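You operate a simulated robot arm through the tools that you are given. There is no shell and no other tool.

You run a simulated robot arm. Do the job below in one go: nothing can be reset, and whatever is moved stays where it is left.

## Task
Get the top of the grey bench ready for work. At the end: the blue stand rocker is set to free; the yellow effect box (marked "-5") is on the top of the grey bench; the purple effect box (marked "+7") is on the top of the grey bench; the orange effect box (marked "+3") is on the top of the grey bench; the red effect box (marked "x3") is on the top of the grey bench; whatever was shut is shut again. Leave all else as you found it, and nothing knocked over.

Only the result counts: the job must be done as asked and must still hold three seconds after the hand-in. Knocking over, shifting, dropping, spilling or breaking anything else fails it.

## Robot
A 7-joint arm with a two-finger gripper, fixed in place. Base frame: the origin is at the foot of the arm, x ahead of it, y to its left, z up; the work surface is at about z = 74. Readings come in cm, rad, newtons and seconds.
With the tool pointing down near the work surface it reaches from about 32 to 72 cm from the base axis. Its first joint turns from -1.152 to 1.152 rad. Payload 2.45 kg.
The TCP is the grasp point between the finger pads, 2.6 cm short of the fingertips. In the tool frame z runs along the fingers and y along their closing line. Largest opening 9.6 cm; the body of the gripper starts 6.9 cm behind the TCP.
Orientation is told as [roll, pitch, yaw] about the base's x, y, z axes, in that order, counted from this pose: with the fingers straight down and closing along the base's y, the tool's x points along the base's -x, its y along +y and its z along -z.

## Interface
- The arm moves only by the tool jog_arm. Its argument "deltas" is a list of rows, each an object (a shift or turn left out is 0, a gripper value left out holds the last) with "slide": the shift along the tool's x, y, z in units of 150 mm (1.0 is 150 mm), a list of three; "delta_rot": the turn, a rotation vector about the tool's x, y, z in units of 90 degrees (1.0 is 90 degrees), a list of three. In form: [{"slide": [tx, ty, tz], "delta_rot": [wx, wy, wz]}, ...]. A call has 1 to 20 rows; each row is the pose to reach, as a shift and turn from the pose commanded when the call began, along the tool's axes at that moment. "gripper" is the closure, from 0 (fully open) to 1 (shut), set as the call begins (left out, the last holds). A call with a number of a shift or a turn outside -1 to 1 is refused whole. Rows are played at 5 a second. More than 5 cm and 0.15 rad between two rows, or a gripper value outside its range, and nothing of the call is played. Where a pose cannot be reached the arm comes as near as it can. A force on the tool above 40 N (or 10 N above the force at the start of the call, whichever is more), or a blocked arm, ends the call early, and 0.2 s more pass. Each finger halts on what it meets, pressing with about 25 N; the grip force reading is that of the motor and also rises with nothing between the fingers. The clock runs only during rows and for 0.2 s after the last one: add rows that repeat a pose to give the fingers time. The reply holds the time, the measured pose of the TCP, the force on the tool along the base axes, the opening and the grip force, in the units named above and with some noise, with the torque about the TCP (base axes, N m) and any sound that the robot's microphone picked up.
- Cameras (640 x 400 px; columns grow to the right, rows downward): "scene" is fixed at [15.82, -40.12, 139.89]; the picture's right is [0.78, -0.62, 0.00], its down [-0.49, -0.62, -0.61] and it looks along [0.38, 0.48, -0.79] (base axes); focal length 266 px, centre (320, 200). "wrist" rides on the gripper at [8.2, 0.3, -9.8] in the tool frame; the picture's right is [-0.04, 1.00, 0.00], its down [-0.73, -0.03, -0.68] and it looks along [-0.68, -0.03, 0.73] (tool axes); focal length 256 px, centre (320, 200). There is no depth. A picture from a camera that has moved, and an enlarged one, comes with that camera's place and axes in the base frame and with its lens.
- camera(camera): a new picture of that camera. The clock stands still meanwhile.
- inspect(camera, box): a new picture of the part [left, top, right, bottom] of that camera's present view, enlarged. The clock stands still meanwhile.
- close_job(): hands the job in; it is judged then, once.

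Nothing tells you positions but the pictures and the camera data. Unless the task says otherwise, let go and move clear before handing in.

The tools are called after ">>>" by a JSON object that holds its "api" and its "payload". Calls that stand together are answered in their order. jog_arm: Moves the arm, as the interface text tells. Its arguments: {"type":"object","properties":{"deltas":{"type":"array","items":{"type":"object","properties":{"slide":{"type":"array","items":{"type":"number"}},"delta_rot":{"type":"array","items":{"type":"number"}}}}},"gripper":{"type":"number"}},"required":["deltas"]} The other tools are called the same way: camera (camera) takes a picture; inspect (camera, box) takes an enlarged picture of a part of a camera's view; close_job () hands the job in.

At the start:

```text
clock: 0.0
eef_pos: [36.81, 13.01, 107.45]
tcp_rot: [0.001, 0.0, 0.0]
force: [-0.6, -0.4, -0.7]
wrist_torque: [-0.03, -0.01, -0.02]
opening: 9.59
grip_force: 0.0
```

scene: 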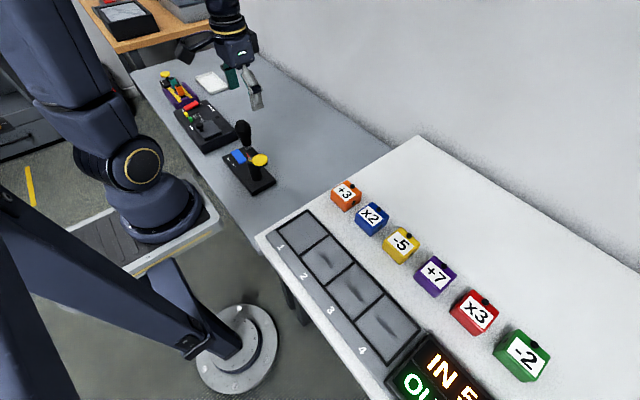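
wrist: 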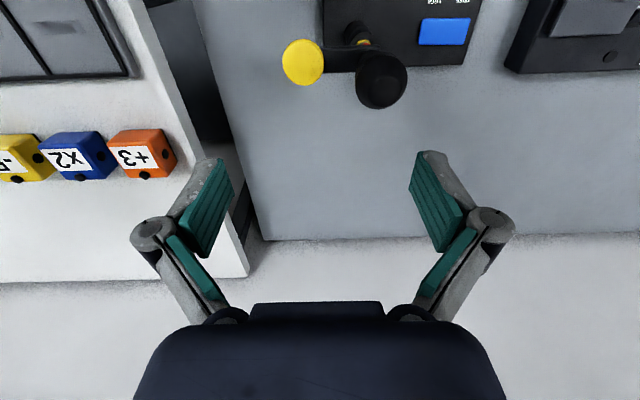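

I see a white table on the right with six effect boxes (+3, x2, -5, +7, x3, -2), and a grey bench to the left with stands that carry rockers and levers. I'll take closer pictures before moving anything.

>>> {"api": "inspect", "payload": {"camera": "scene", "box": [130, 50, 290, 200]}}

>>> {"api": "inspect", "payload": {"camera": "scene", "box": [300, 160, 560, 400]}}

>>> {"api": "inspect", "payload": {"camera": "wrist", "box": [260, 0, 640, 120]}}

>>> {"api": "inspect", "payload": {"camera": "scene", "box": [0, 0, 260, 160]}}

```text
2.67 times, centred on (210, 125) of scene
camera zoom: at [15.82, -40.12, 139.89], right [0.78, -0.62, 0.0], down [-0.49, -0.62, -0.61], along [0.38, 0.48, -0.79], focal length 711 px, centre (613, 400)
```

zoom: 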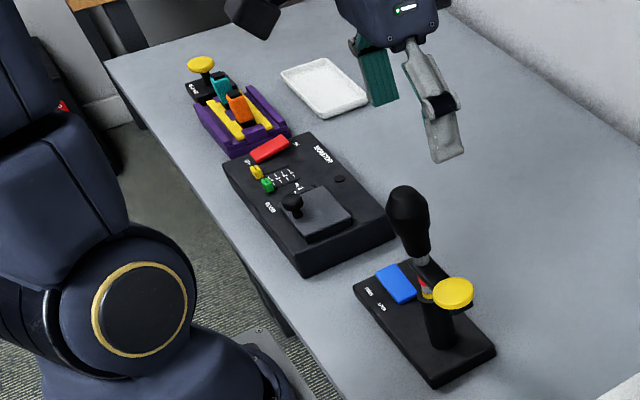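

```text
1.67 times, centred on (430, 280) of scene
camera zoom: at [15.82, -40.12, 139.89], right [0.78, -0.62, 0.0], down [-0.49, -0.62, -0.61], along [0.38, 0.48, -0.79], focal length 444 px, centre (137, 67)
```

zoom: 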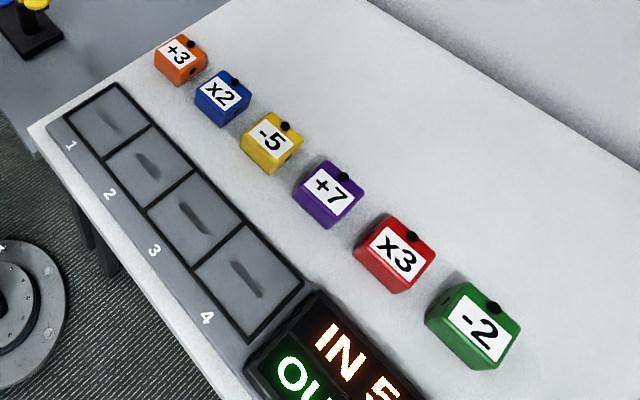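

```text
1.68 times, centred on (450, 60) of wrist
camera zoom: at [28.79, 13.19, 117.42], right [0.04, 1.0, 0.0], down [0.73, -0.03, 0.68], along [0.68, -0.03, -0.73], focal length 431 px, centre (101, 436)
```

zoom: 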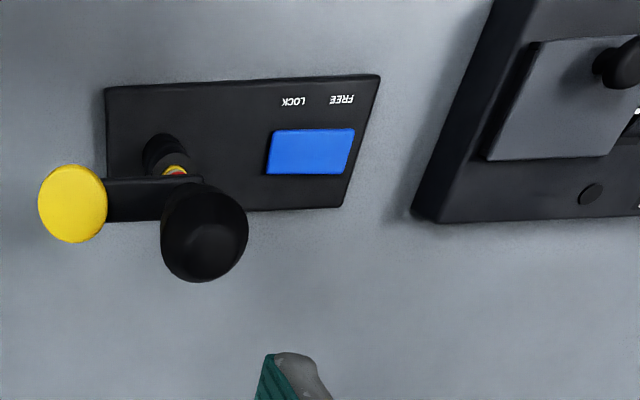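

```text
2.46 times, centred on (130, 80) of scene
camera zoom: at [15.82, -40.12, 139.89], right [0.78, -0.62, 0.0], down [-0.49, -0.62, -0.61], along [0.38, 0.48, -0.79], focal length 656 px, centre (788, 495)
```

zoom: 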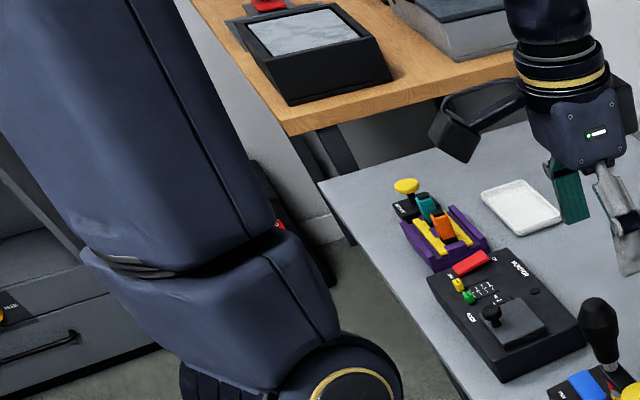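

The boxes seem to sit in a row at x≈54, with y from about -4 to -59. The rocker stand is near (36, 30). I'll zoom in on the details of the boxes and the rocker.

>>> {"api": "inspect", "payload": {"camera": "wrist", "box": [0, 100, 200, 225]}}

>>> {"api": "inspect", "payload": {"camera": "scene", "box": [310, 165, 430, 275]}}

>>> {"api": "inspect", "payload": {"camera": "scene", "box": [400, 240, 570, 400]}}

>>> {"api": "inspect", "payload": {"camera": "scene", "box": [210, 110, 290, 200]}}

>>> {"api": "inspect", "payload": {"camera": "wrist", "box": [260, 0, 500, 120]}}

```text
3.20 times, centred on (100, 162) of wrist
camera zoom: at [28.79, 13.19, 117.42], right [0.04, 1.0, 0.0], down [0.73, -0.03, 0.68], along [0.68, -0.03, -0.73], focal length 819 px, centre (1024, 320)
```

zoom: 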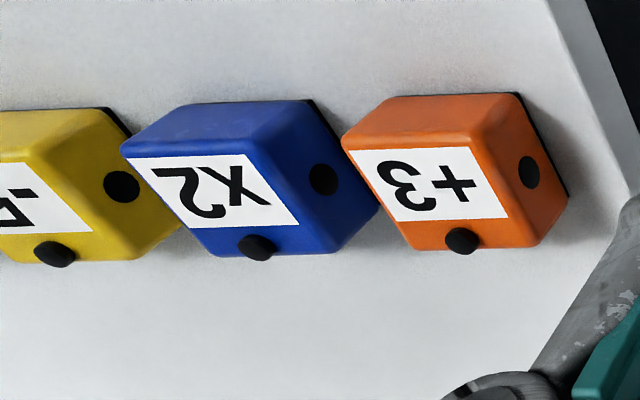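

```text
3.64 times, centred on (370, 220) of scene
camera zoom: at [15.82, -40.12, 139.89], right [0.78, -0.62, 0.0], down [-0.49, -0.62, -0.61], along [0.38, 0.48, -0.79], focal length 969 px, centre (138, 127)
```

zoom: 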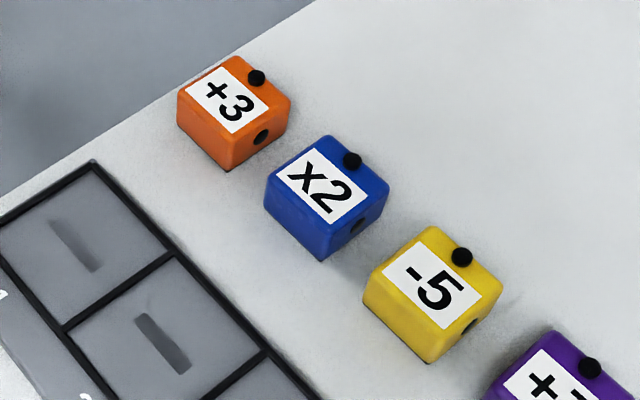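

```text
2.50 times, centred on (485, 320) of scene
camera zoom: at [15.82, -40.12, 139.89], right [0.78, -0.62, 0.0], down [-0.49, -0.62, -0.61], along [0.38, 0.48, -0.79], focal length 666 px, centre (-92, -100)
```

zoom: 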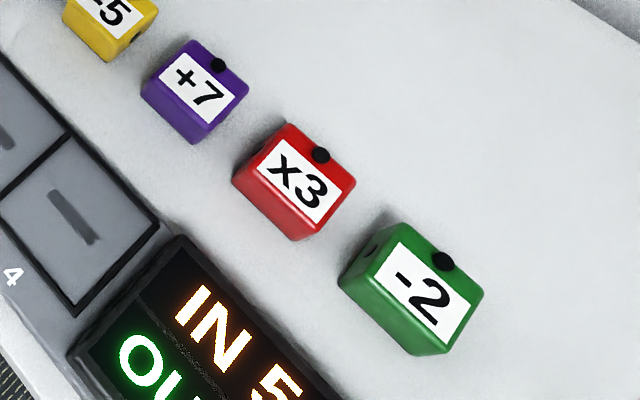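

```text
4.44 times, centred on (250, 155) of scene
camera zoom: at [15.82, -40.12, 139.89], right [0.78, -0.62, 0.0], down [-0.49, -0.62, -0.61], along [0.38, 0.48, -0.79], focal length 1184 px, centre (631, 400)
```

zoom: 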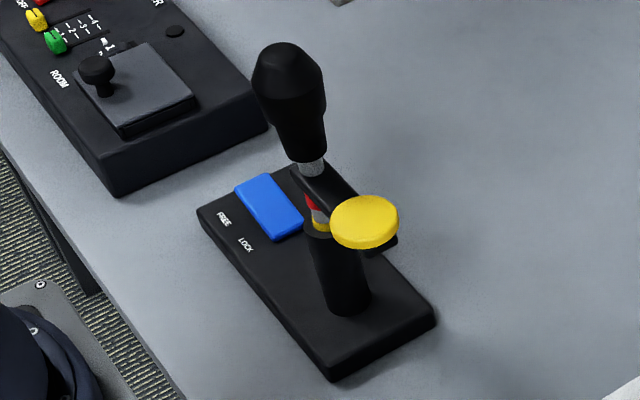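

```text
2.67 times, centred on (380, 60) of wrist
camera zoom: at [28.79, 13.19, 117.42], right [0.04, 1.0, 0.0], down [0.73, -0.03, 0.68], along [0.68, -0.03, -0.73], focal length 683 px, centre (160, 573)
```

zoom: 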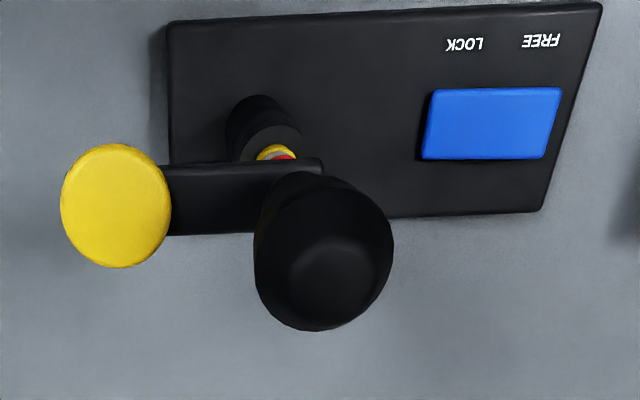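

The white table is about 11 cm higher (z≈85) than the grey bench (z≈74). The boxes are about 5 cm in size, at x≈46, y = -11.5 to -56. The rocker is near (36.4, 29.4), with FREE at its +y end. I'll press the rocker first, so I'm closing the gripper and moving above it at the current height.

>>> {"api": "jog_arm", "payload": {"deltas": [{"slide": [0, 0.15, 0]}, {"slide": [0, 0.35, 0]}, {"slide": [0, 0.6, 0]}, {"slide": [0.01, 0.8, 0]}, {"slide": [0.02, 0.95, 0]}, {"slide": [0.027, 1.0, 0]}, {"slide": [0.027, 1.0, 0]}], "gripper": 1}}

>>> {"api": "camera", "payload": {"camera": "wrist"}}

>>> {"api": "camera", "payload": {"camera": "scene"}}

```text
clock: 1.6
eef_pos: [36.35, 28.01, 107.33]
tcp_rot: [0.0, -0.001, 0.003]
force: [-0.1, 0.2, 0.2]
wrist_torque: [0.02, 0.0, 0.02]
opening: 0.0
grip_force: 24.8
```

```text
taken
camera wrist: at [28.31, 28.17, 117.34], right [0.04, 1.0, 0.0], down [0.73, -0.03, 0.68], along [0.68, -0.03, -0.73], focal length 256 px, centre (320, 200)
```

wrist: 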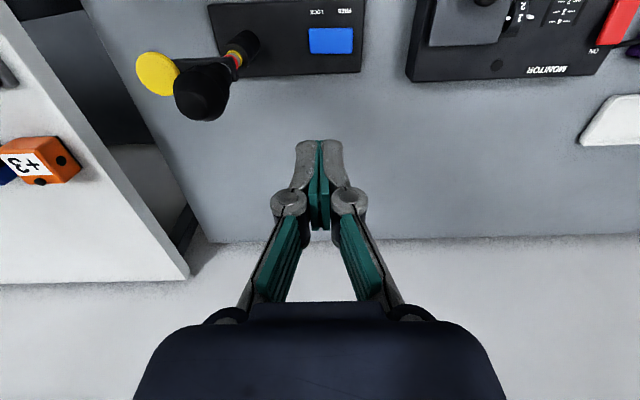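

```text
taken
```

scene: 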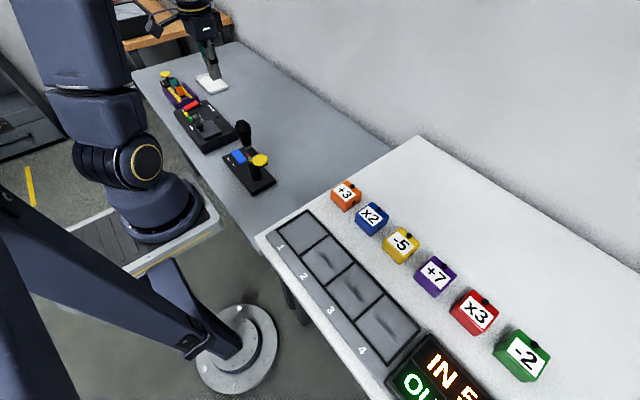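

The gripper is closed and above the stand. I'll zoom in on the rocker to get its exact position and tilt.

>>> {"api": "inspect", "payload": {"camera": "wrist", "box": [200, 0, 400, 125]}}

```text
3.20 times, centred on (300, 62) of wrist
camera zoom: at [28.31, 28.17, 117.34], right [0.04, 1.0, 0.0], down [0.73, -0.03, 0.68], along [0.68, -0.03, -0.73], focal length 819 px, centre (384, 640)
```

zoom: 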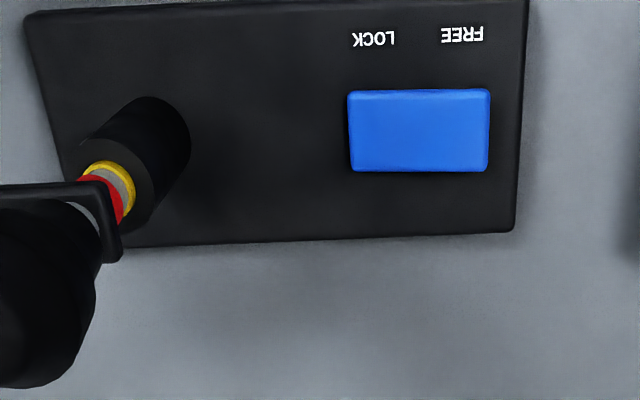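

>>> {"api": "inspect", "payload": {"camera": "scene", "box": [220, 140, 260, 175]}}

>>> {"api": "inspect", "payload": {"camera": "wrist", "box": [290, 0, 370, 60]}}

```text
11.43 times, centred on (240, 158) of scene
camera zoom: at [15.82, -40.12, 139.89], right [0.78, -0.62, 0.0], down [-0.49, -0.62, -0.61], along [0.38, 0.48, -0.79], focal length 3046 px, centre (1234, 686)
```

zoom: 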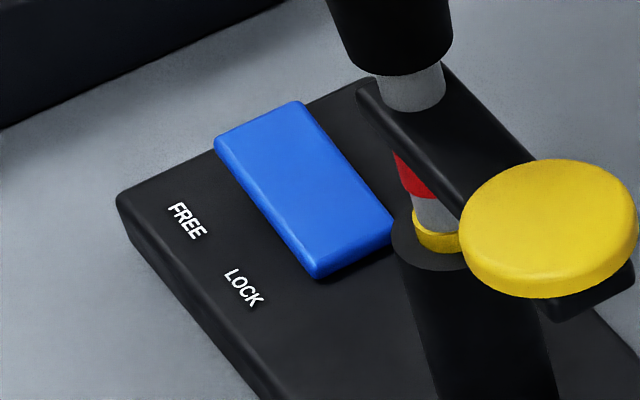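

```text
6.67 times, centred on (330, 30) of wrist
camera zoom: at [28.31, 28.17, 117.34], right [0.04, 1.0, 0.0], down [0.73, -0.03, 0.68], along [0.68, -0.03, -0.73], focal length 1707 px, centre (253, 1333)
```

zoom: 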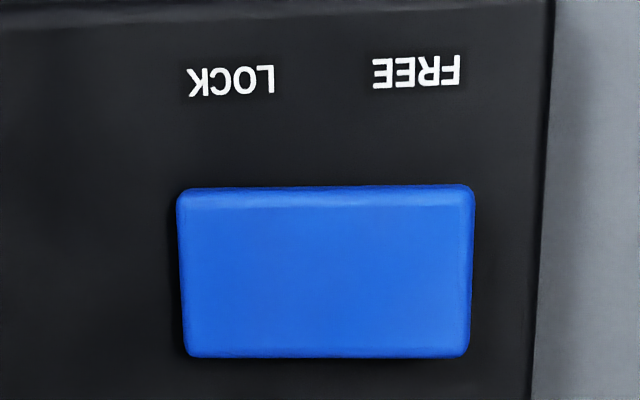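

The FREE end is higher (z≈78.5) than the LOCK end (z≈77.1), so the rocker is at LOCK now. I'll go above the FREE end and descend.

>>> {"api": "jog_arm", "payload": {"deltas": [{"slide": [0, 0.1, 0]}, {"slide": [0, 0.213, 0.05]}, {"slide": [0, 0.213, 0.2]}, {"slide": [0, 0.213, 0.4]}, {"slide": [0, 0.213, 0.6]}, {"slide": [0, 0.213, 0.8]}, {"slide": [0, 0.213, 0.95]}, {"slide": [0, 0.213, 1.0]}]}}

>>> {"api": "camera", "payload": {"camera": "wrist"}}

>>> {"api": "inspect", "payload": {"camera": "scene", "box": [180, 60, 300, 200]}}

```text
clock: 3.4
eef_pos: [36.37, 31.41, 92.38]
tcp_rot: [0.0, -0.001, 0.001]
force: [0.1, -0.5, 0.9]
wrist_torque: [0.0, 0.02, 0.04]
opening: 0.0
grip_force: 25.2
```

```text
taken
camera wrist: at [28.36, 31.48, 102.38], right [0.04, 1.0, 0.0], down [0.73, -0.03, 0.68], along [0.68, -0.03, -0.73], focal length 256 px, centre (320, 200)
```

wrist: 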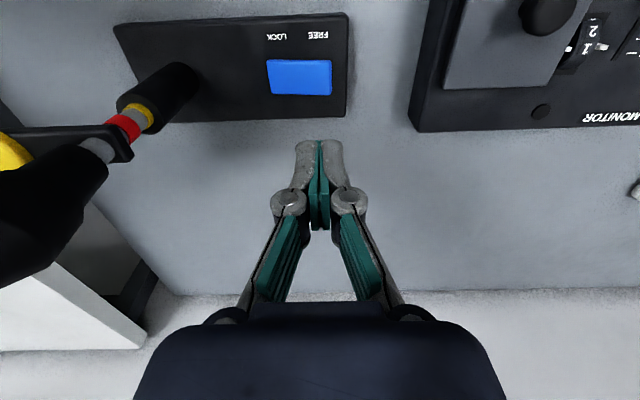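

```text
2.86 times, centred on (240, 130) of scene
camera zoom: at [15.82, -40.12, 139.89], right [0.78, -0.62, 0.0], down [-0.49, -0.62, -0.61], along [0.38, 0.48, -0.79], focal length 761 px, centre (549, 400)
```

zoom: 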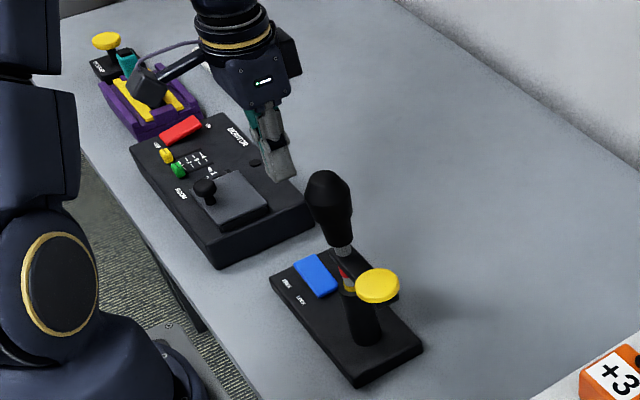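

>>> {"api": "jog_arm", "payload": {"deltas": [{"slide": [0, 0, 0.1]}, {"slide": [0, 0, 0.25]}, {"slide": [0, 0, 0.4]}, {"slide": [0, 0, 0.55]}, {"slide": [0, 0, 0.65]}, {"slide": [0, 0, 0.68]}, {"slide": [0, 0, 0.68]}]}}

>>> {"api": "camera", "payload": {"camera": "wrist"}}

>>> {"api": "inspect", "payload": {"camera": "scene", "box": [200, 110, 280, 190]}}

```text
clock: 5.0
eef_pos: [36.36, 31.21, 82.12]
tcp_rot: [0.0, -0.002, 0.0]
force: [-1.0, -0.6, -0.7]
wrist_torque: [-0.01, 0.03, -0.04]
opening: 0.0
grip_force: 25.3
```

```text
taken
camera wrist: at [28.4, 31.42, 92.15], right [0.04, 1.0, 0.0], down [0.73, -0.03, 0.68], along [0.68, -0.03, -0.73], focal length 256 px, centre (320, 200)
```

wrist: 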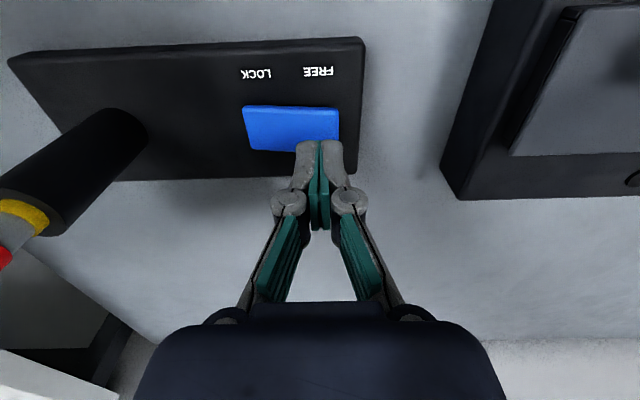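

```text
5.00 times, centred on (240, 150) of scene
camera zoom: at [15.82, -40.12, 139.89], right [0.78, -0.62, 0.0], down [-0.49, -0.62, -0.61], along [0.38, 0.48, -0.79], focal length 1332 px, centre (720, 450)
```

zoom: 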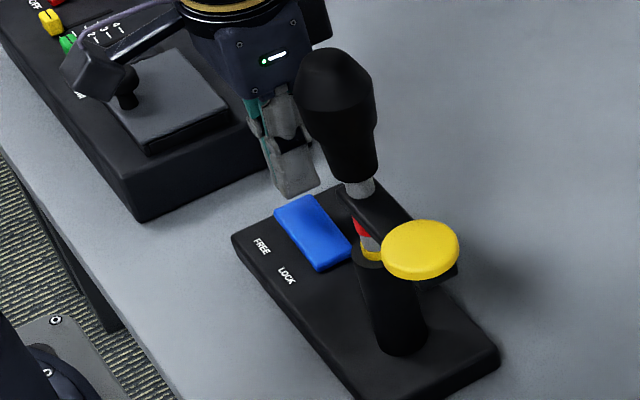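

>>> {"api": "jog_arm", "payload": {"deltas": [{"slide": [0, 0, 0.03]}, {"slide": [0, 0, 0.06]}, {"slide": [0, 0, 0.08]}, {"slide": [0, 0, 0.1]}, {"slide": [0, 0, 0.115]}, {"slide": [0, 0, 0.13]}, {"slide": [0, 0, 0.14]}]}}

>>> {"api": "camera", "payload": {"camera": "wrist"}}

>>> {"api": "inspect", "payload": {"camera": "scene", "box": [220, 130, 270, 175]}}

```text
clock: 6.6
eef_pos: [36.47, 31.34, 80.1]
tcp_rot: [0.003, 0.0, 0.002]
force: [-0.8, 0.7, 1.0]
wrist_torque: [0.01, -0.01, -0.02]
opening: 0.01
grip_force: 25.4
```

```text
taken
camera wrist: at [28.32, 31.42, 90.16], right [0.04, 1.0, 0.0], down [0.73, -0.03, 0.68], along [0.68, -0.03, -0.73], focal length 256 px, centre (320, 200)
```

wrist: 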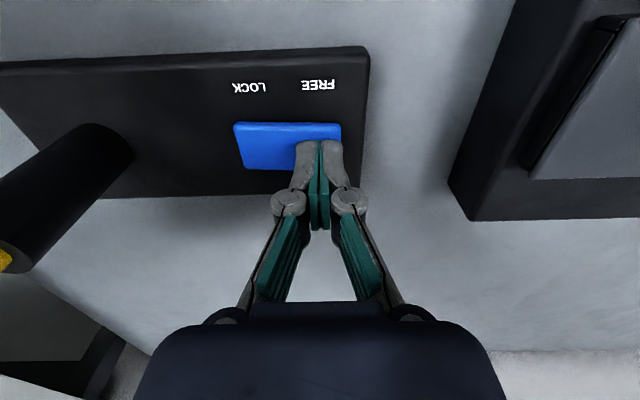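

```text
8.89 times, centred on (245, 152) of scene
camera zoom: at [15.82, -40.12, 139.89], right [0.78, -0.62, 0.0], down [-0.49, -0.62, -0.61], along [0.38, 0.48, -0.79], focal length 2369 px, centre (987, 622)
```

zoom: 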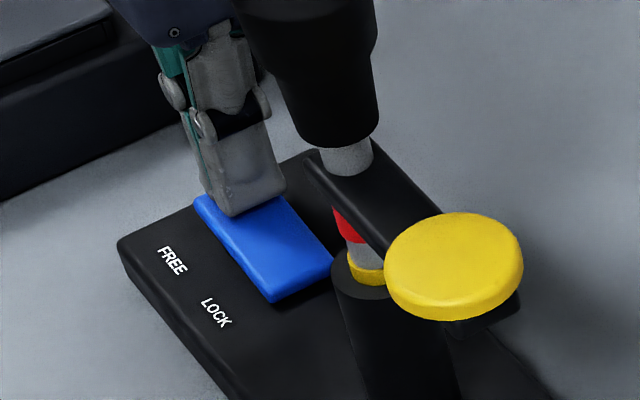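

>>> {"api": "jog_arm", "payload": {"deltas": [{"slide": [0, 0, 0.015]}, {"slide": [0, 0, 0.03]}, {"slide": [0, 0, 0.045]}, {"slide": [0, 0, 0.06]}]}}

>>> {"api": "inspect", "payload": {"camera": "scene", "box": [220, 130, 270, 175]}}

```text
clock: 7.4
eef_pos: [36.36, 31.29, 79.66]
tcp_rot: [0.0, -0.002, 0.0]
force: [-3.1, -2.9, 13.8]
wrist_torque: [-0.16, 0.08, -0.04]
opening: 0.0
grip_force: 29.0
stopped in row 4: the force on the tool passed its limit at 47 N (the readings are from after the stop); the commanded pose is now the measured one
```

```text
8.89 times, centred on (245, 152) of scene
camera zoom: at [15.8, -40.14, 139.89], right [0.78, -0.62, 0.0], down [-0.49, -0.62, -0.61], along [0.38, 0.48, -0.79], focal length 2369 px, centre (987, 622)
```

zoom: 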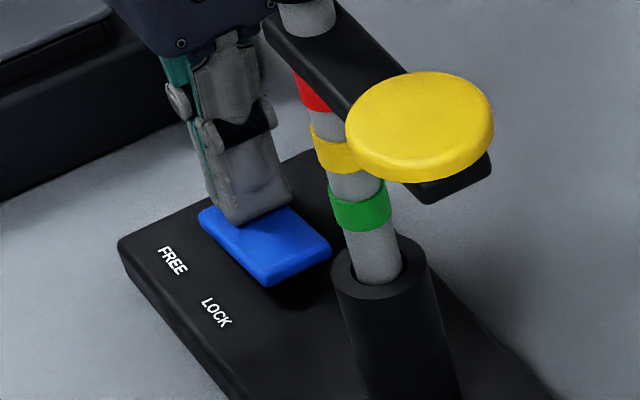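

The rocker has flipped to FREE, and the spring-loaded column on the stand has risen as a result. I'll look at the new shape of the stand before retreating.

>>> {"api": "camera", "payload": {"camera": "scene"}}

>>> {"api": "camera", "payload": {"camera": "wrist"}}

>>> {"api": "inspect", "payload": {"camera": "scene", "box": [180, 60, 300, 200]}}

```text
taken
```

scene: 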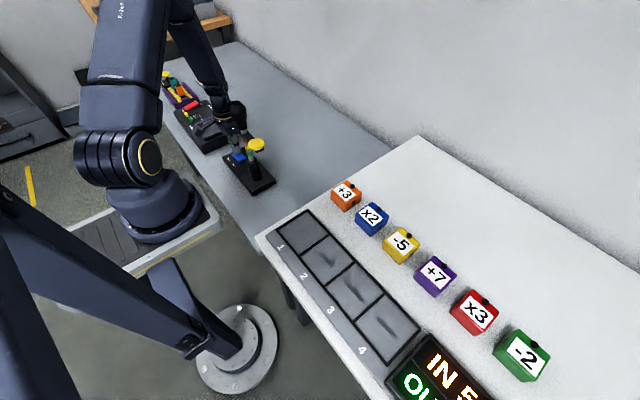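

```text
taken
camera wrist: at [28.41, 31.36, 89.72], right [0.04, 1.0, 0.0], down [0.73, -0.03, 0.68], along [0.68, -0.03, -0.73], focal length 256 px, centre (320, 200)
```

wrist: 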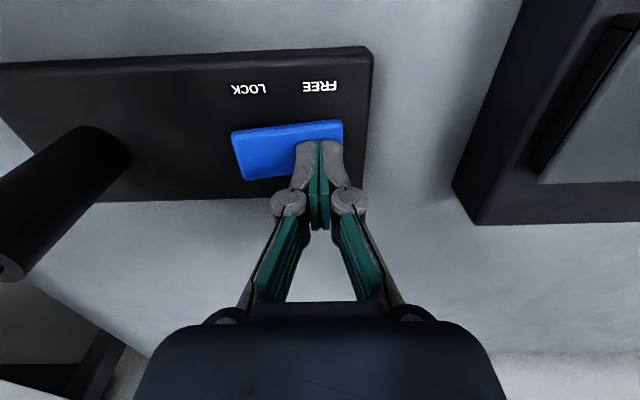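

```text
2.86 times, centred on (240, 130) of scene
camera zoom: at [15.8, -40.14, 139.89], right [0.78, -0.62, 0.0], down [-0.49, -0.62, -0.61], along [0.38, 0.48, -0.79], focal length 761 px, centre (549, 400)
```

zoom: 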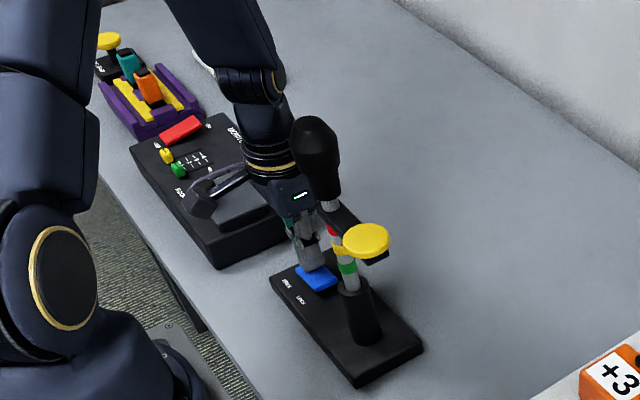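

>>> {"api": "jog_arm", "payload": {"deltas": [{"slide": [0, 0, -0.03]}, {"slide": [0, 0, -0.1]}, {"slide": [0, 0, -0.25]}, {"slide": [0, 0, -0.45]}, {"slide": [0, 0, -0.65]}, {"slide": [0, 0, -0.85]}, {"slide": [0, 0, -0.97]}, {"slide": [0, 0, -1.0]}]}}

>>> {"api": "jog_arm", "payload": {"deltas": [{"slide": [0, 0, -0.1]}, {"slide": [0, 0, -0.3]}, {"slide": [0, 0, -0.5]}, {"slide": [0, 0, -0.7]}, {"slide": [0, 0, -0.85]}, {"slide": [0, 0, -0.95]}, {"slide": [0, 0, -1.0]}]}}

>>> {"api": "camera", "payload": {"camera": "scene"}}

>>> {"api": "camera", "payload": {"camera": "wrist"}}

>>> {"api": "inspect", "payload": {"camera": "scene", "box": [180, 60, 300, 200]}}

```text
clock: 9.2
eef_pos: [36.35, 31.26, 94.68]
tcp_rot: [0.0, 0.0, 0.001]
force: [0.1, 0.3, -0.3]
wrist_torque: [0.0, -0.02, 0.01]
opening: 0.0
grip_force: 28.5
```

```text
clock: 10.8
eef_pos: [36.38, 31.04, 109.59]
tcp_rot: [-0.001, 0.0, -0.001]
force: [-0.2, 0.1, 0.9]
wrist_torque: [0.0, 0.03, 0.01]
opening: 0.01
grip_force: 28.0
```

```text
taken
```

scene: 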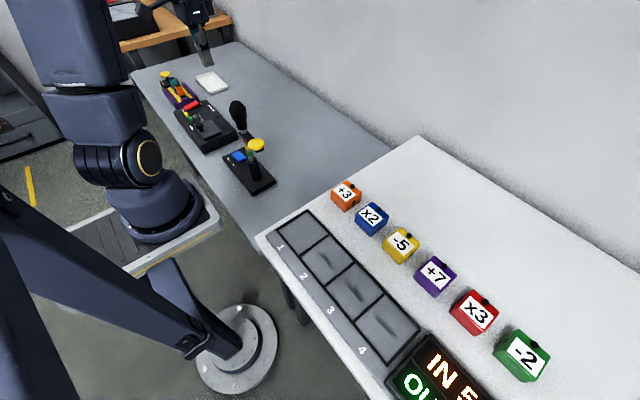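

```text
taken
camera wrist: at [28.3, 31.27, 119.6], right [0.04, 1.0, 0.0], down [0.73, -0.03, 0.68], along [0.68, -0.03, -0.73], focal length 256 px, centre (320, 200)
```

wrist: 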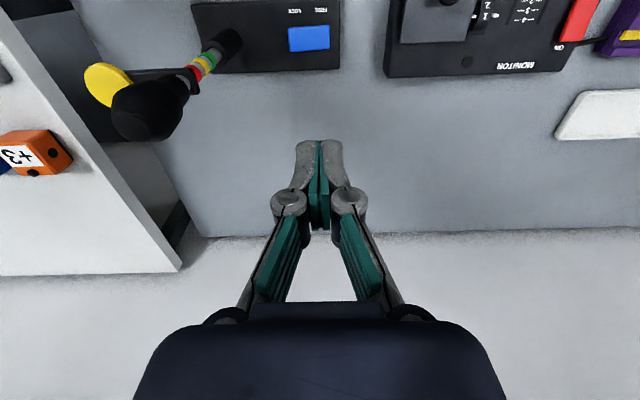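

```text
2.86 times, centred on (240, 130) of scene
camera zoom: at [15.82, -40.12, 139.89], right [0.78, -0.62, 0.0], down [-0.49, -0.62, -0.61], along [0.38, 0.48, -0.79], focal length 761 px, centre (549, 400)
```

zoom: 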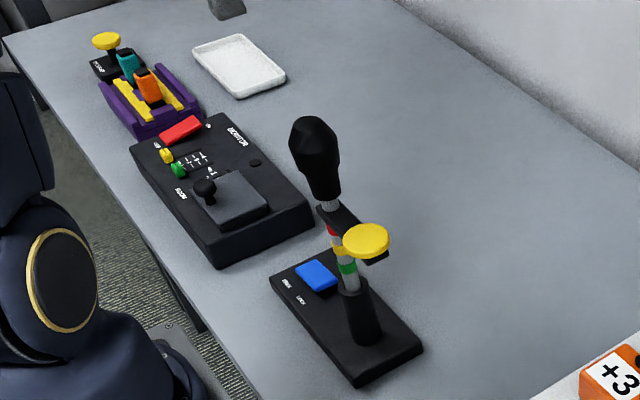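

The rocker is on FREE and the other stands are unchanged. Next I'll swing out around the handle (top ≈ z 103) toward the boxes, with the gripper partly open.

>>> {"api": "jog_arm", "payload": {"deltas": [{"slide": [-0.15, 0, 0]}, {"slide": [-0.35, 0, 0]}, {"slide": [-0.55, 0, 0]}, {"slide": [-0.75, -0.1, 0]}, {"slide": [-0.9, -0.3, 0]}, {"slide": [-0.93, -0.5, 0]}, {"slide": [-0.93, -0.7, 0]}, {"slide": [-0.93, -0.9, 0]}, {"slide": [-0.93, -1.0, 0]}], "gripper": 0.3}}

>>> {"api": "jog_arm", "payload": {"deltas": [{"slide": [0, -0.15, 0]}, {"slide": [0, -0.35, 0]}, {"slide": [0, -0.55, 0]}, {"slide": [0, -0.75, 0]}, {"slide": [0.05, -0.9, 0]}, {"slide": [0.1, -1.0, 0]}]}}

>>> {"api": "jog_arm", "payload": {"deltas": [{"slide": [0, -0.15, 0]}, {"slide": [0.05, -0.35, 0]}, {"slide": [0.1, -0.55, 0]}, {"slide": [0.15, -0.75, 0]}, {"slide": [0.15, -0.82, 0]}, {"slide": [0.15, -0.82, 0]}]}}

>>> {"api": "camera", "payload": {"camera": "wrist"}}

>>> {"api": "camera", "payload": {"camera": "scene"}}

```text
clock: 12.8
eef_pos: [50.57, 16.2, 109.76]
tcp_rot: [0.001, 0.0, 0.001]
force: [-0.8, -1.1, 0.2]
wrist_torque: [0.02, 0.02, 0.0]
opening: 6.72
grip_force: 0.0
```

```text
clock: 14.2
eef_pos: [48.69, 1.26, 109.46]
tcp_rot: [0.001, 0.0, -0.001]
force: [-0.2, 0.0, -0.4]
wrist_torque: [0.03, 0.02, -0.01]
opening: 6.71
grip_force: 0.1
```

```text
clock: 15.6
eef_pos: [46.67, -11.02, 109.66]
tcp_rot: [0.001, 0.0, 0.0]
force: [0.2, -0.3, -1.0]
wrist_torque: [0.0, 0.03, 0.02]
opening: 6.72
grip_force: 0.1
```

```text
taken
camera wrist: at [38.66, -10.86, 119.54], right [0.04, 1.0, 0.0], down [0.73, -0.03, 0.68], along [0.68, -0.03, -0.73], focal length 256 px, centre (320, 200)
```

wrist: 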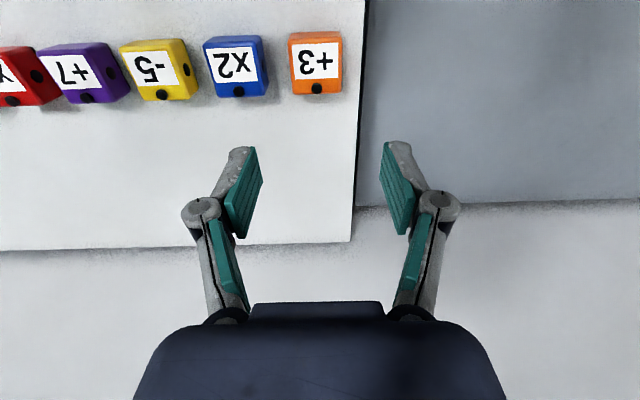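

```text
taken
```

scene: 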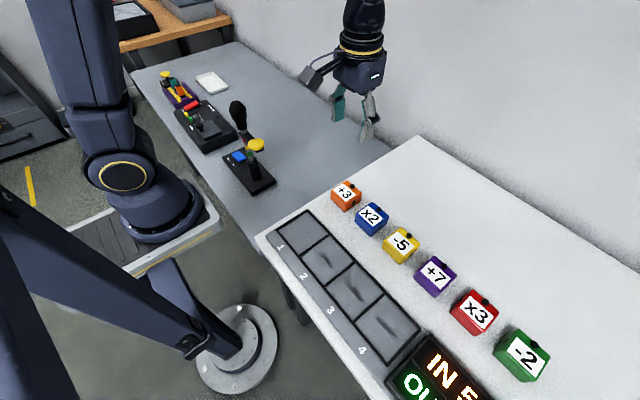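

>>> {"api": "inspect", "payload": {"camera": "wrist", "box": [190, 20, 370, 110]}}

>>> {"api": "inspect", "payload": {"camera": "wrist", "box": [0, 20, 200, 120]}}

```text
3.56 times, centred on (280, 65) of wrist
camera zoom: at [38.66, -10.86, 119.54], right [0.04, 1.0, 0.0], down [0.73, -0.03, 0.68], along [0.68, -0.03, -0.73], focal length 910 px, centre (462, 680)
```

zoom: 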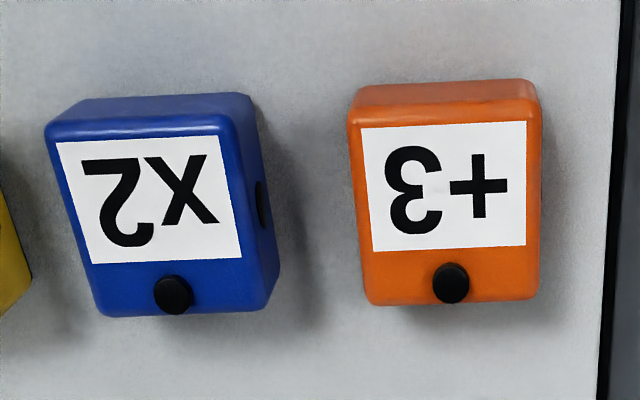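

```text
3.20 times, centred on (100, 70) of wrist
camera zoom: at [38.66, -10.86, 119.54], right [0.04, 1.0, 0.0], down [0.73, -0.03, 0.68], along [0.68, -0.03, -0.73], focal length 819 px, centre (1024, 616)
```

zoom: 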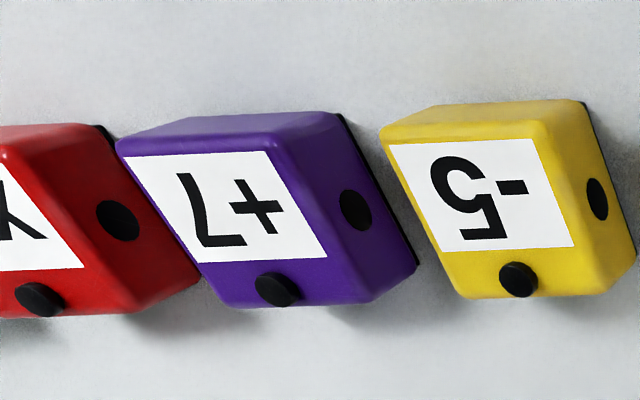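

The jacks on the ±y faces are flush and the knobs are on top, so I can grip along y. The +3 box spans about x 44.4–49.6 and y -14.3 to -8.9. I'll descend over it in part and check alignment.

>>> {"api": "jog_arm", "payload": {"deltas": [{"slide": [-0.01, -0.02, 0.1]}, {"slide": [-0.022, -0.039, 0.3]}, {"slide": [-0.022, -0.039, 0.5]}, {"slide": [-0.022, -0.039, 0.7]}, {"slide": [-0.022, -0.039, 0.9]}, {"slide": [-0.022, -0.039, 1.0]}, {"slide": [-0.022, -0.039, 1.0]}], "gripper": 0.25}}

>>> {"api": "camera", "payload": {"camera": "wrist"}}

>>> {"api": "camera", "payload": {"camera": "scene"}}

```text
clock: 17.2
eef_pos: [47.0, -11.57, 94.69]
tcp_rot: [0.001, 0.0, 0.0]
force: [1.5, -0.1, 0.3]
wrist_torque: [0.01, 0.01, -0.01]
opening: 7.19
grip_force: 0.0
```

```text
taken
camera wrist: at [38.94, -11.44, 104.64], right [0.04, 1.0, 0.0], down [0.73, -0.03, 0.68], along [0.68, -0.03, -0.73], focal length 256 px, centre (320, 200)
```

wrist: 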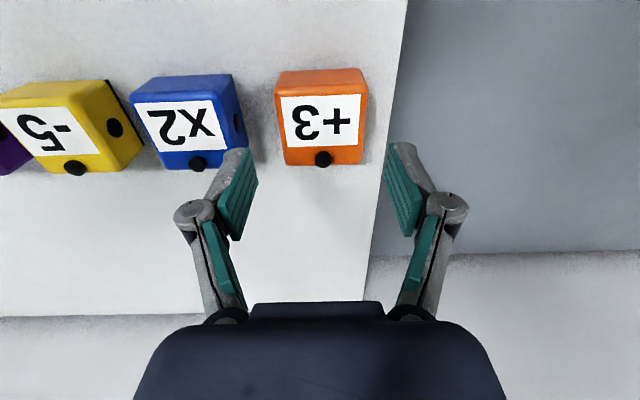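

```text
taken
```

scene: 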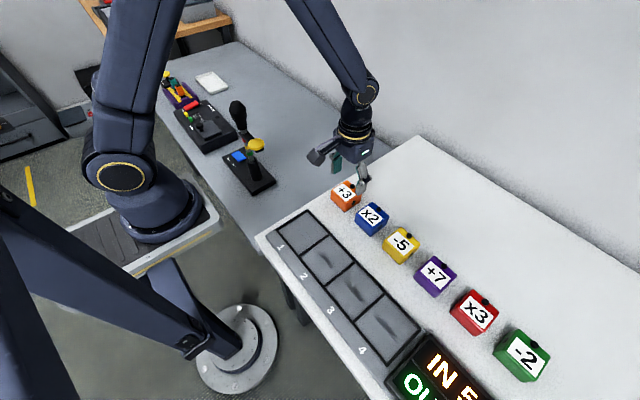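

Alignment is good: the box centre is near (47.0, -11.55). I'll descend to grip height, then close in a separate call.

>>> {"api": "jog_arm", "payload": {"deltas": [{"slide": [0, 0, 0.08]}, {"slide": [0, 0, 0.18]}, {"slide": [0, 0, 0.27]}, {"slide": [0, 0, 0.34]}, {"slide": [0, 0, 0.38]}, {"slide": [0, 0, 0.4]}, {"slide": [0, 0, 0.41]}]}}

>>> {"api": "camera", "payload": {"camera": "wrist"}}

>>> {"api": "inspect", "payload": {"camera": "scene", "box": [300, 130, 420, 230]}}

```text
clock: 18.8
eef_pos: [47.0, -11.7, 88.49]
tcp_rot: [0.0, 0.0, -0.001]
force: [0.6, -0.3, -0.7]
wrist_torque: [0.01, 0.0, -0.02]
opening: 7.2
grip_force: 0.1
```

```text
taken
camera wrist: at [39.01, -11.55, 98.51], right [0.04, 1.0, 0.0], down [0.73, -0.03, 0.68], along [0.68, -0.03, -0.73], focal length 256 px, centre (320, 200)
```

wrist: 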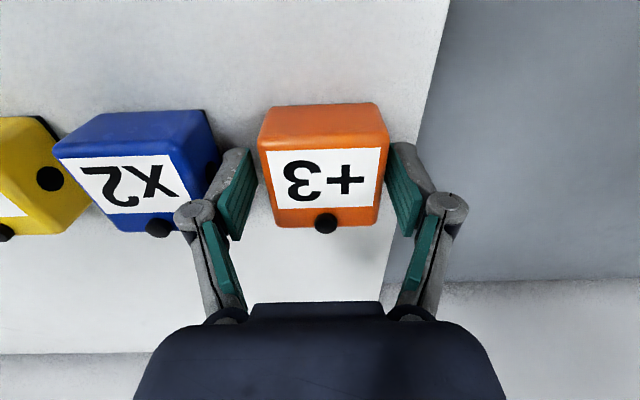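

```text
4.00 times, centred on (360, 180) of scene
camera zoom: at [15.82, -40.12, 139.89], right [0.78, -0.62, 0.0], down [-0.49, -0.62, -0.61], along [0.38, 0.48, -0.79], focal length 1066 px, centre (160, 280)
```

zoom: 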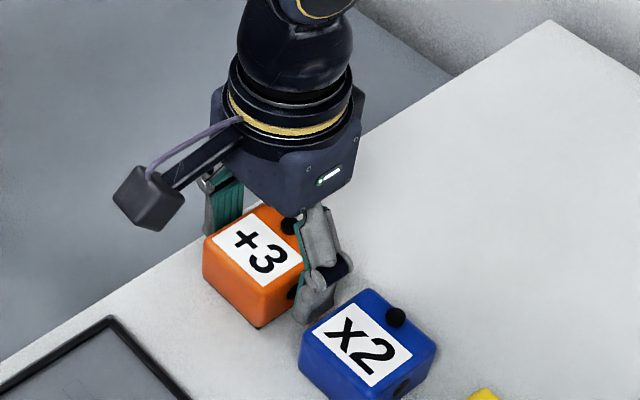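

>>> {"api": "jog_arm", "payload": {"deltas": [{"slide": [0, 0, 0]}, {"slide": [0, 0, 0]}, {"slide": [0, 0, 0]}, {"slide": [0, 0, 0]}, {"slide": [0, 0, 0]}], "gripper": 1}}

>>> {"api": "camera", "payload": {"camera": "wrist"}}

```text
clock: 20.0
eef_pos: [46.98, -11.73, 88.51]
tcp_rot: [0.0, 0.0, 0.0]
force: [0.4, 0.0, 1.8]
wrist_torque: [0.06, 0.0, -0.06]
opening: 5.74
grip_force: 25.3
```

```text
taken
camera wrist: at [39.01, -11.54, 98.53], right [0.04, 1.0, 0.0], down [0.73, -0.03, 0.68], along [0.68, -0.03, -0.73], focal length 256 px, centre (320, 200)
```

wrist: 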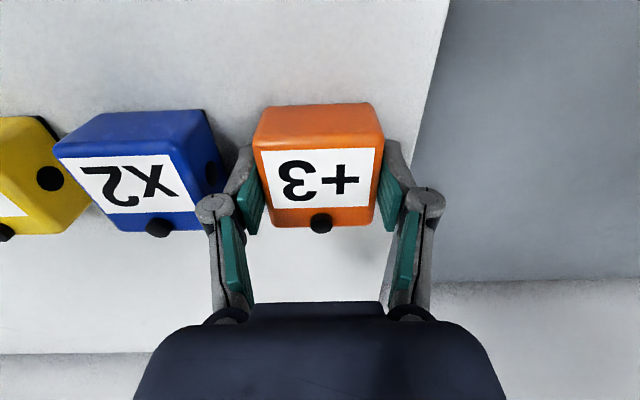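

The +3 box is gripped at 5.74 cm wide. I'll lift it and check the load.

>>> {"api": "jog_arm", "payload": {"deltas": [{"slide": [0, 0, -0.03]}, {"slide": [0, 0, -0.1]}, {"slide": [0, 0, -0.25]}, {"slide": [0, 0, -0.4]}, {"slide": [0, 0, -0.6]}, {"slide": [0, 0, -0.75]}, {"slide": [0, 0, -0.8]}, {"slide": [0, 0, -0.8]}]}}

>>> {"api": "camera", "payload": {"camera": "wrist"}}

```text
clock: 21.8
eef_pos: [46.94, -11.65, 100.4]
tcp_rot: [0.003, 0.001, 0.0]
force: [-0.9, 0.2, -1.7]
wrist_torque: [0.0, 0.01, -0.03]
opening: 5.74
grip_force: 24.8
```

```text
taken
camera wrist: at [38.88, -11.5, 110.48], right [0.04, 1.0, 0.0], down [0.73, -0.03, 0.68], along [0.68, -0.03, -0.73], focal length 256 px, centre (320, 200)
```

wrist: 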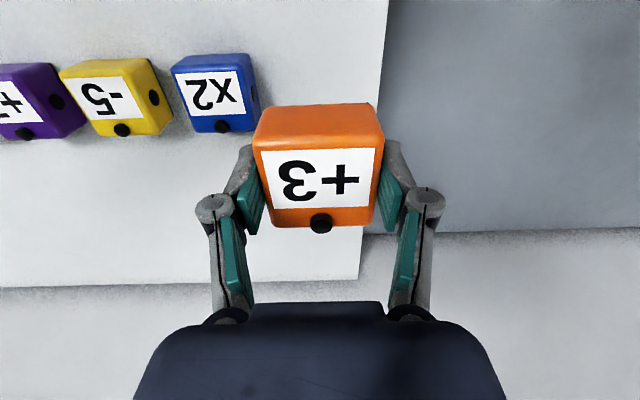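

>>> {"api": "jog_arm", "payload": {"deltas": [{"slide": [-0.05, 0.1, 0]}, {"slide": [-0.15, 0.25, 0]}, {"slide": [-0.3, 0.4, 0]}, {"slide": [-0.45, 0.55, 0]}, {"slide": [-0.58, 0.7, 0]}, {"slide": [-0.68, 0.85, 0]}, {"slide": [-0.737, 0.95, 0]}, {"slide": [-0.737, 1.0, 0]}]}}

>>> {"api": "jog_arm", "payload": {"deltas": [{"slide": [0, 0.06, 0.05]}, {"slide": [0, 0.11, 0.15]}, {"slide": [0, 0.11, 0.3]}, {"slide": [0, 0.11, 0.5]}, {"slide": [0, 0.11, 0.7]}, {"slide": [0, 0.11, 0.9]}, {"slide": [0, 0.11, 1.0]}, {"slide": [0, 0.11, 1.0]}]}}

>>> {"api": "camera", "payload": {"camera": "wrist"}}

>>> {"api": "camera", "payload": {"camera": "scene"}}

```text
clock: 23.6
eef_pos: [58.03, 3.35, 100.44]
tcp_rot: [0.0, 0.0, 0.0]
force: [-0.1, -0.5, -1.6]
wrist_torque: [-0.03, 0.0, 0.02]
opening: 5.75
grip_force: 24.7
```

```text
clock: 25.4
eef_pos: [58.16, 4.82, 85.45]
tcp_rot: [-0.001, 0.001, -0.002]
force: [-0.2, -0.2, -1.3]
wrist_torque: [-0.01, 0.0, 0.01]
opening: 5.77
grip_force: 24.4
```

```text
taken
camera wrist: at [50.04, 4.97, 95.49], right [0.04, 1.0, 0.0], down [0.73, -0.03, 0.68], along [0.68, -0.03, -0.73], focal length 256 px, centre (320, 200)
```

wrist: 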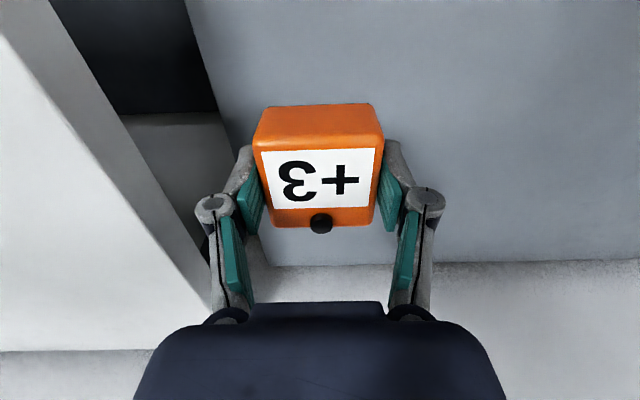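

```text
taken
```

scene: 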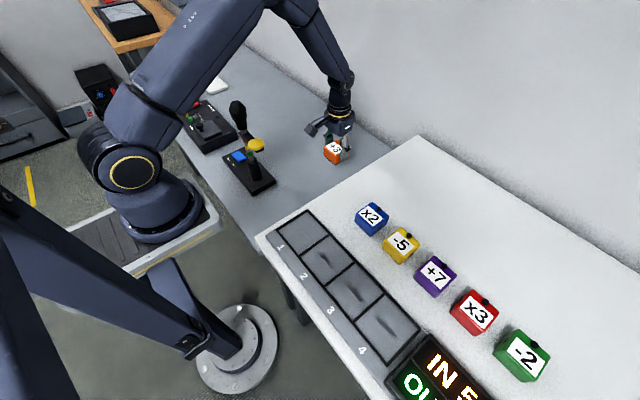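

>>> {"api": "jog_arm", "payload": {"deltas": [{"slide": [0, 0, 0.1]}, {"slide": [0, 0, 0.22]}, {"slide": [0, 0, 0.33]}, {"slide": [0, 0, 0.42]}, {"slide": [0, 0, 0.46]}, {"slide": [0, 0, 0.48]}]}}

>>> {"api": "camera", "payload": {"camera": "wrist"}}

>>> {"api": "inspect", "payload": {"camera": "scene", "box": [290, 100, 390, 190]}}

```text
clock: 26.8
eef_pos: [58.12, 4.96, 78.38]
tcp_rot: [-0.001, -0.001, 0.001]
force: [0.0, 0.6, -1.5]
wrist_torque: [0.03, 0.0, -0.02]
opening: 5.73
grip_force: 24.8
```

```text
taken
camera wrist: at [50.04, 5.14, 88.33], right [0.04, 1.0, 0.0], down [0.73, -0.03, 0.68], along [0.68, -0.03, -0.73], focal length 256 px, centre (320, 200)
```

wrist: 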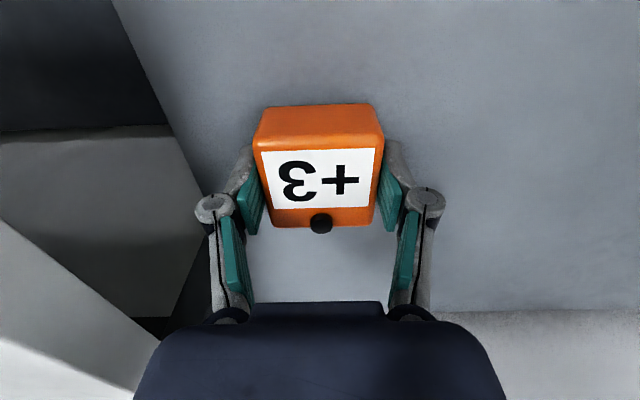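

```text
4.44 times, centred on (340, 145) of scene
camera zoom: at [15.83, -40.12, 139.89], right [0.78, -0.62, 0.0], down [-0.49, -0.62, -0.61], along [0.38, 0.48, -0.79], focal length 1184 px, centre (231, 444)
```

zoom: 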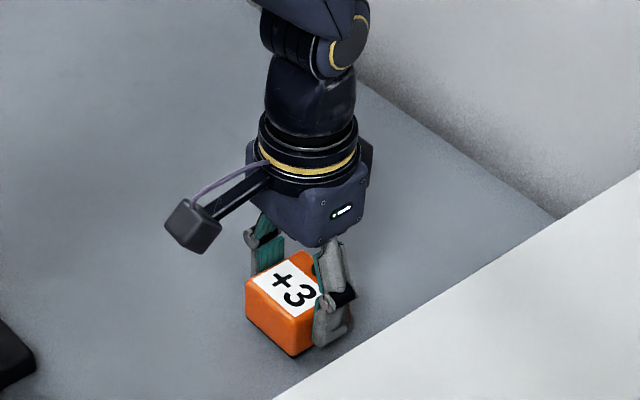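

>>> {"api": "jog_arm", "payload": {"deltas": [{"slide": [0, 0, 0.01]}, {"slide": [0, 0, 0.02]}, {"slide": [0, 0, 0.03]}]}}

```text
clock: 27.6
eef_pos: [57.91, 4.88, 77.92]
tcp_rot: [0.001, 0.0, 0.0]
force: [-0.4, 0.2, -2.4]
wrist_torque: [0.0, 0.0, 0.03]
opening: 5.77
grip_force: 25.3
```

>>> {"api": "jog_arm", "payload": {"deltas": [{"slide": [0, 0, 0.008]}, {"slide": [0, 0, 0.016]}, {"slide": [0, 0, 0.024]}]}}

```text
clock: 28.4
eef_pos: [58.06, 4.96, 77.39]
tcp_rot: [-0.001, -0.001, 0.0]
force: [-0.3, -0.3, -1.8]
wrist_torque: [0.0, 0.03, 0.02]
opening: 5.75
grip_force: 24.7
```

>>> {"api": "jog_arm", "payload": {"deltas": [{"slide": [0, 0, 0.007]}, {"slide": [0, 0, 0.014]}]}}

```text
clock: 29.0
eef_pos: [58.16, 4.88, 77.4]
tcp_rot: [-0.001, -0.003, 0.0]
force: [-2.7, -3.0, 15.4]
wrist_torque: [-0.1, 0.1, 0.02]
opening: 5.79
grip_force: 25.4
```

Contact with the bench at TCP z≈77.35. I'll relieve the pressure and open.

>>> {"api": "jog_arm", "payload": {"deltas": [{"slide": [0, 0, -0.009]}, {"slide": [0, 0, -0.009]}]}}

>>> {"api": "jog_arm", "payload": {"deltas": [{"slide": [0, 0, 0]}, {"slide": [0, 0, 0]}, {"slide": [0, 0, 0]}, {"slide": [0, 0, 0]}], "gripper": 0.22}}

>>> {"api": "camera", "payload": {"camera": "wrist"}}

```text
clock: 29.6
eef_pos: [57.98, 5.0, 77.43]
tcp_rot: [0.0, -0.001, -0.001]
force: [1.4, 0.3, 1.5]
wrist_torque: [-0.13, -0.12, 0.03]
opening: 5.72
grip_force: 24.7
```

```text
clock: 30.6
eef_pos: [58.0, 4.95, 77.42]
tcp_rot: [-0.001, 0.0, 0.001]
force: [-0.1, 0.3, 0.0]
wrist_torque: [-0.03, 0.0, 0.02]
opening: 7.48
grip_force: 0.0
```

```text
taken
camera wrist: at [49.99, 5.15, 87.48], right [0.04, 1.0, 0.0], down [0.73, -0.03, 0.68], along [0.68, -0.03, -0.73], focal length 256 px, centre (320, 200)
```

wrist: 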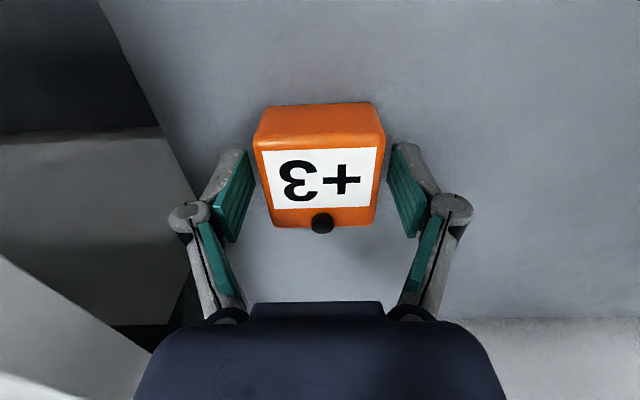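

The +3 box is released and upright on the bench. I'll rise and go for the yellow -5 box at about (47, -29.4).

>>> {"api": "jog_arm", "payload": {"deltas": [{"slide": [0, 0, -0.03]}, {"slide": [0, 0, -0.1]}, {"slide": [0, 0, -0.25]}, {"slide": [0, 0, -0.45]}, {"slide": [0, 0, -0.65]}, {"slide": [0, 0, -0.85]}, {"slide": [0, 0, -1.0]}]}}

>>> {"api": "jog_arm", "payload": {"deltas": [{"slide": [0, 0, -0.15]}, {"slide": [0, 0, -0.35]}, {"slide": [0, -0.1, -0.5]}, {"slide": [0.05, -0.3, -0.55]}, {"slide": [0.15, -0.5, -0.55]}, {"slide": [0.25, -0.7, -0.55]}, {"slide": [0.35, -0.9, -0.55]}, {"slide": [0.4, -1.0, -0.55]}]}}

>>> {"api": "jog_arm", "payload": {"deltas": [{"slide": [0.05, -0.15, 0]}, {"slide": [0.12, -0.35, 0]}, {"slide": [0.2, -0.55, 0]}, {"slide": [0.28, -0.75, 0]}, {"slide": [0.333, -0.92, 0]}, {"slide": [0.333, -1.0, 0]}]}}

>>> {"api": "jog_arm", "payload": {"deltas": [{"slide": [0, -0.1, 0]}, {"slide": [0, -0.22, 0]}, {"slide": [0, -0.29, 0]}, {"slide": [0, -0.29, 0]}]}}

>>> {"api": "camera", "payload": {"camera": "wrist"}}

>>> {"api": "camera", "payload": {"camera": "scene"}}

```text
clock: 32.2
eef_pos: [58.09, 5.06, 92.59]
tcp_rot: [-0.001, 0.002, -0.001]
force: [-0.2, 0.0, 0.6]
wrist_torque: [0.0, -0.01, 0.0]
opening: 7.52
grip_force: 0.1
```

```text
clock: 34.0
eef_pos: [52.11, -9.96, 100.7]
tcp_rot: [0.001, -0.002, 0.0]
force: [-0.4, -0.4, -0.3]
wrist_torque: [0.03, 0.01, 0.01]
opening: 7.51
grip_force: 0.0
```

```text
clock: 35.4
eef_pos: [46.88, -25.12, 100.56]
tcp_rot: [0.0, 0.0, 0.0]
force: [0.2, -0.2, -0.9]
wrist_torque: [0.0, -0.01, -0.02]
opening: 7.49
grip_force: 0.1
```

```text
clock: 36.4
eef_pos: [46.89, -29.41, 100.54]
tcp_rot: [-0.003, 0.0, -0.001]
force: [-1.1, -0.9, 0.3]
wrist_torque: [0.01, -0.01, -0.01]
opening: 7.49
grip_force: 0.1
```

```text
taken
camera wrist: at [38.99, -29.26, 110.59], right [0.04, 1.0, 0.0], down [0.73, -0.03, 0.68], along [0.68, -0.03, -0.73], focal length 256 px, centre (320, 200)
```

wrist: 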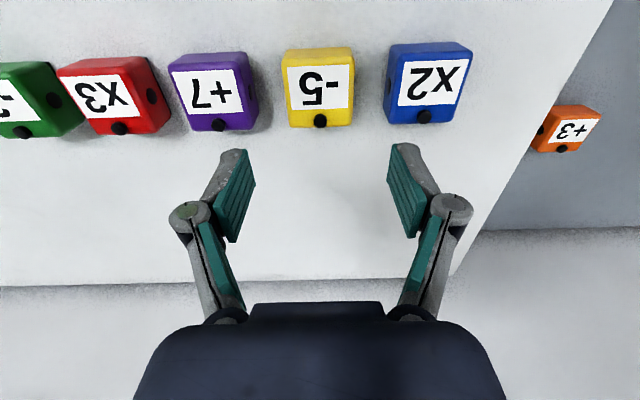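

```text
taken
```

scene: 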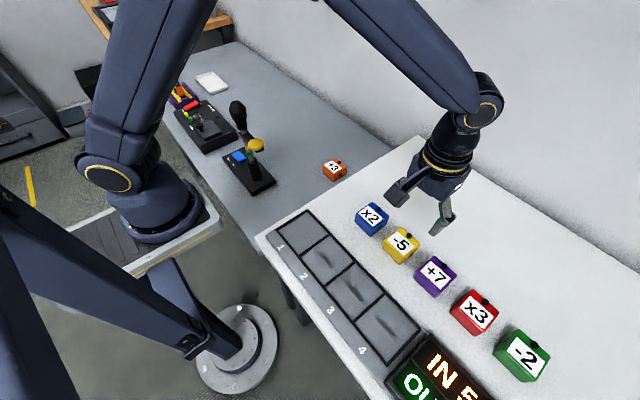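

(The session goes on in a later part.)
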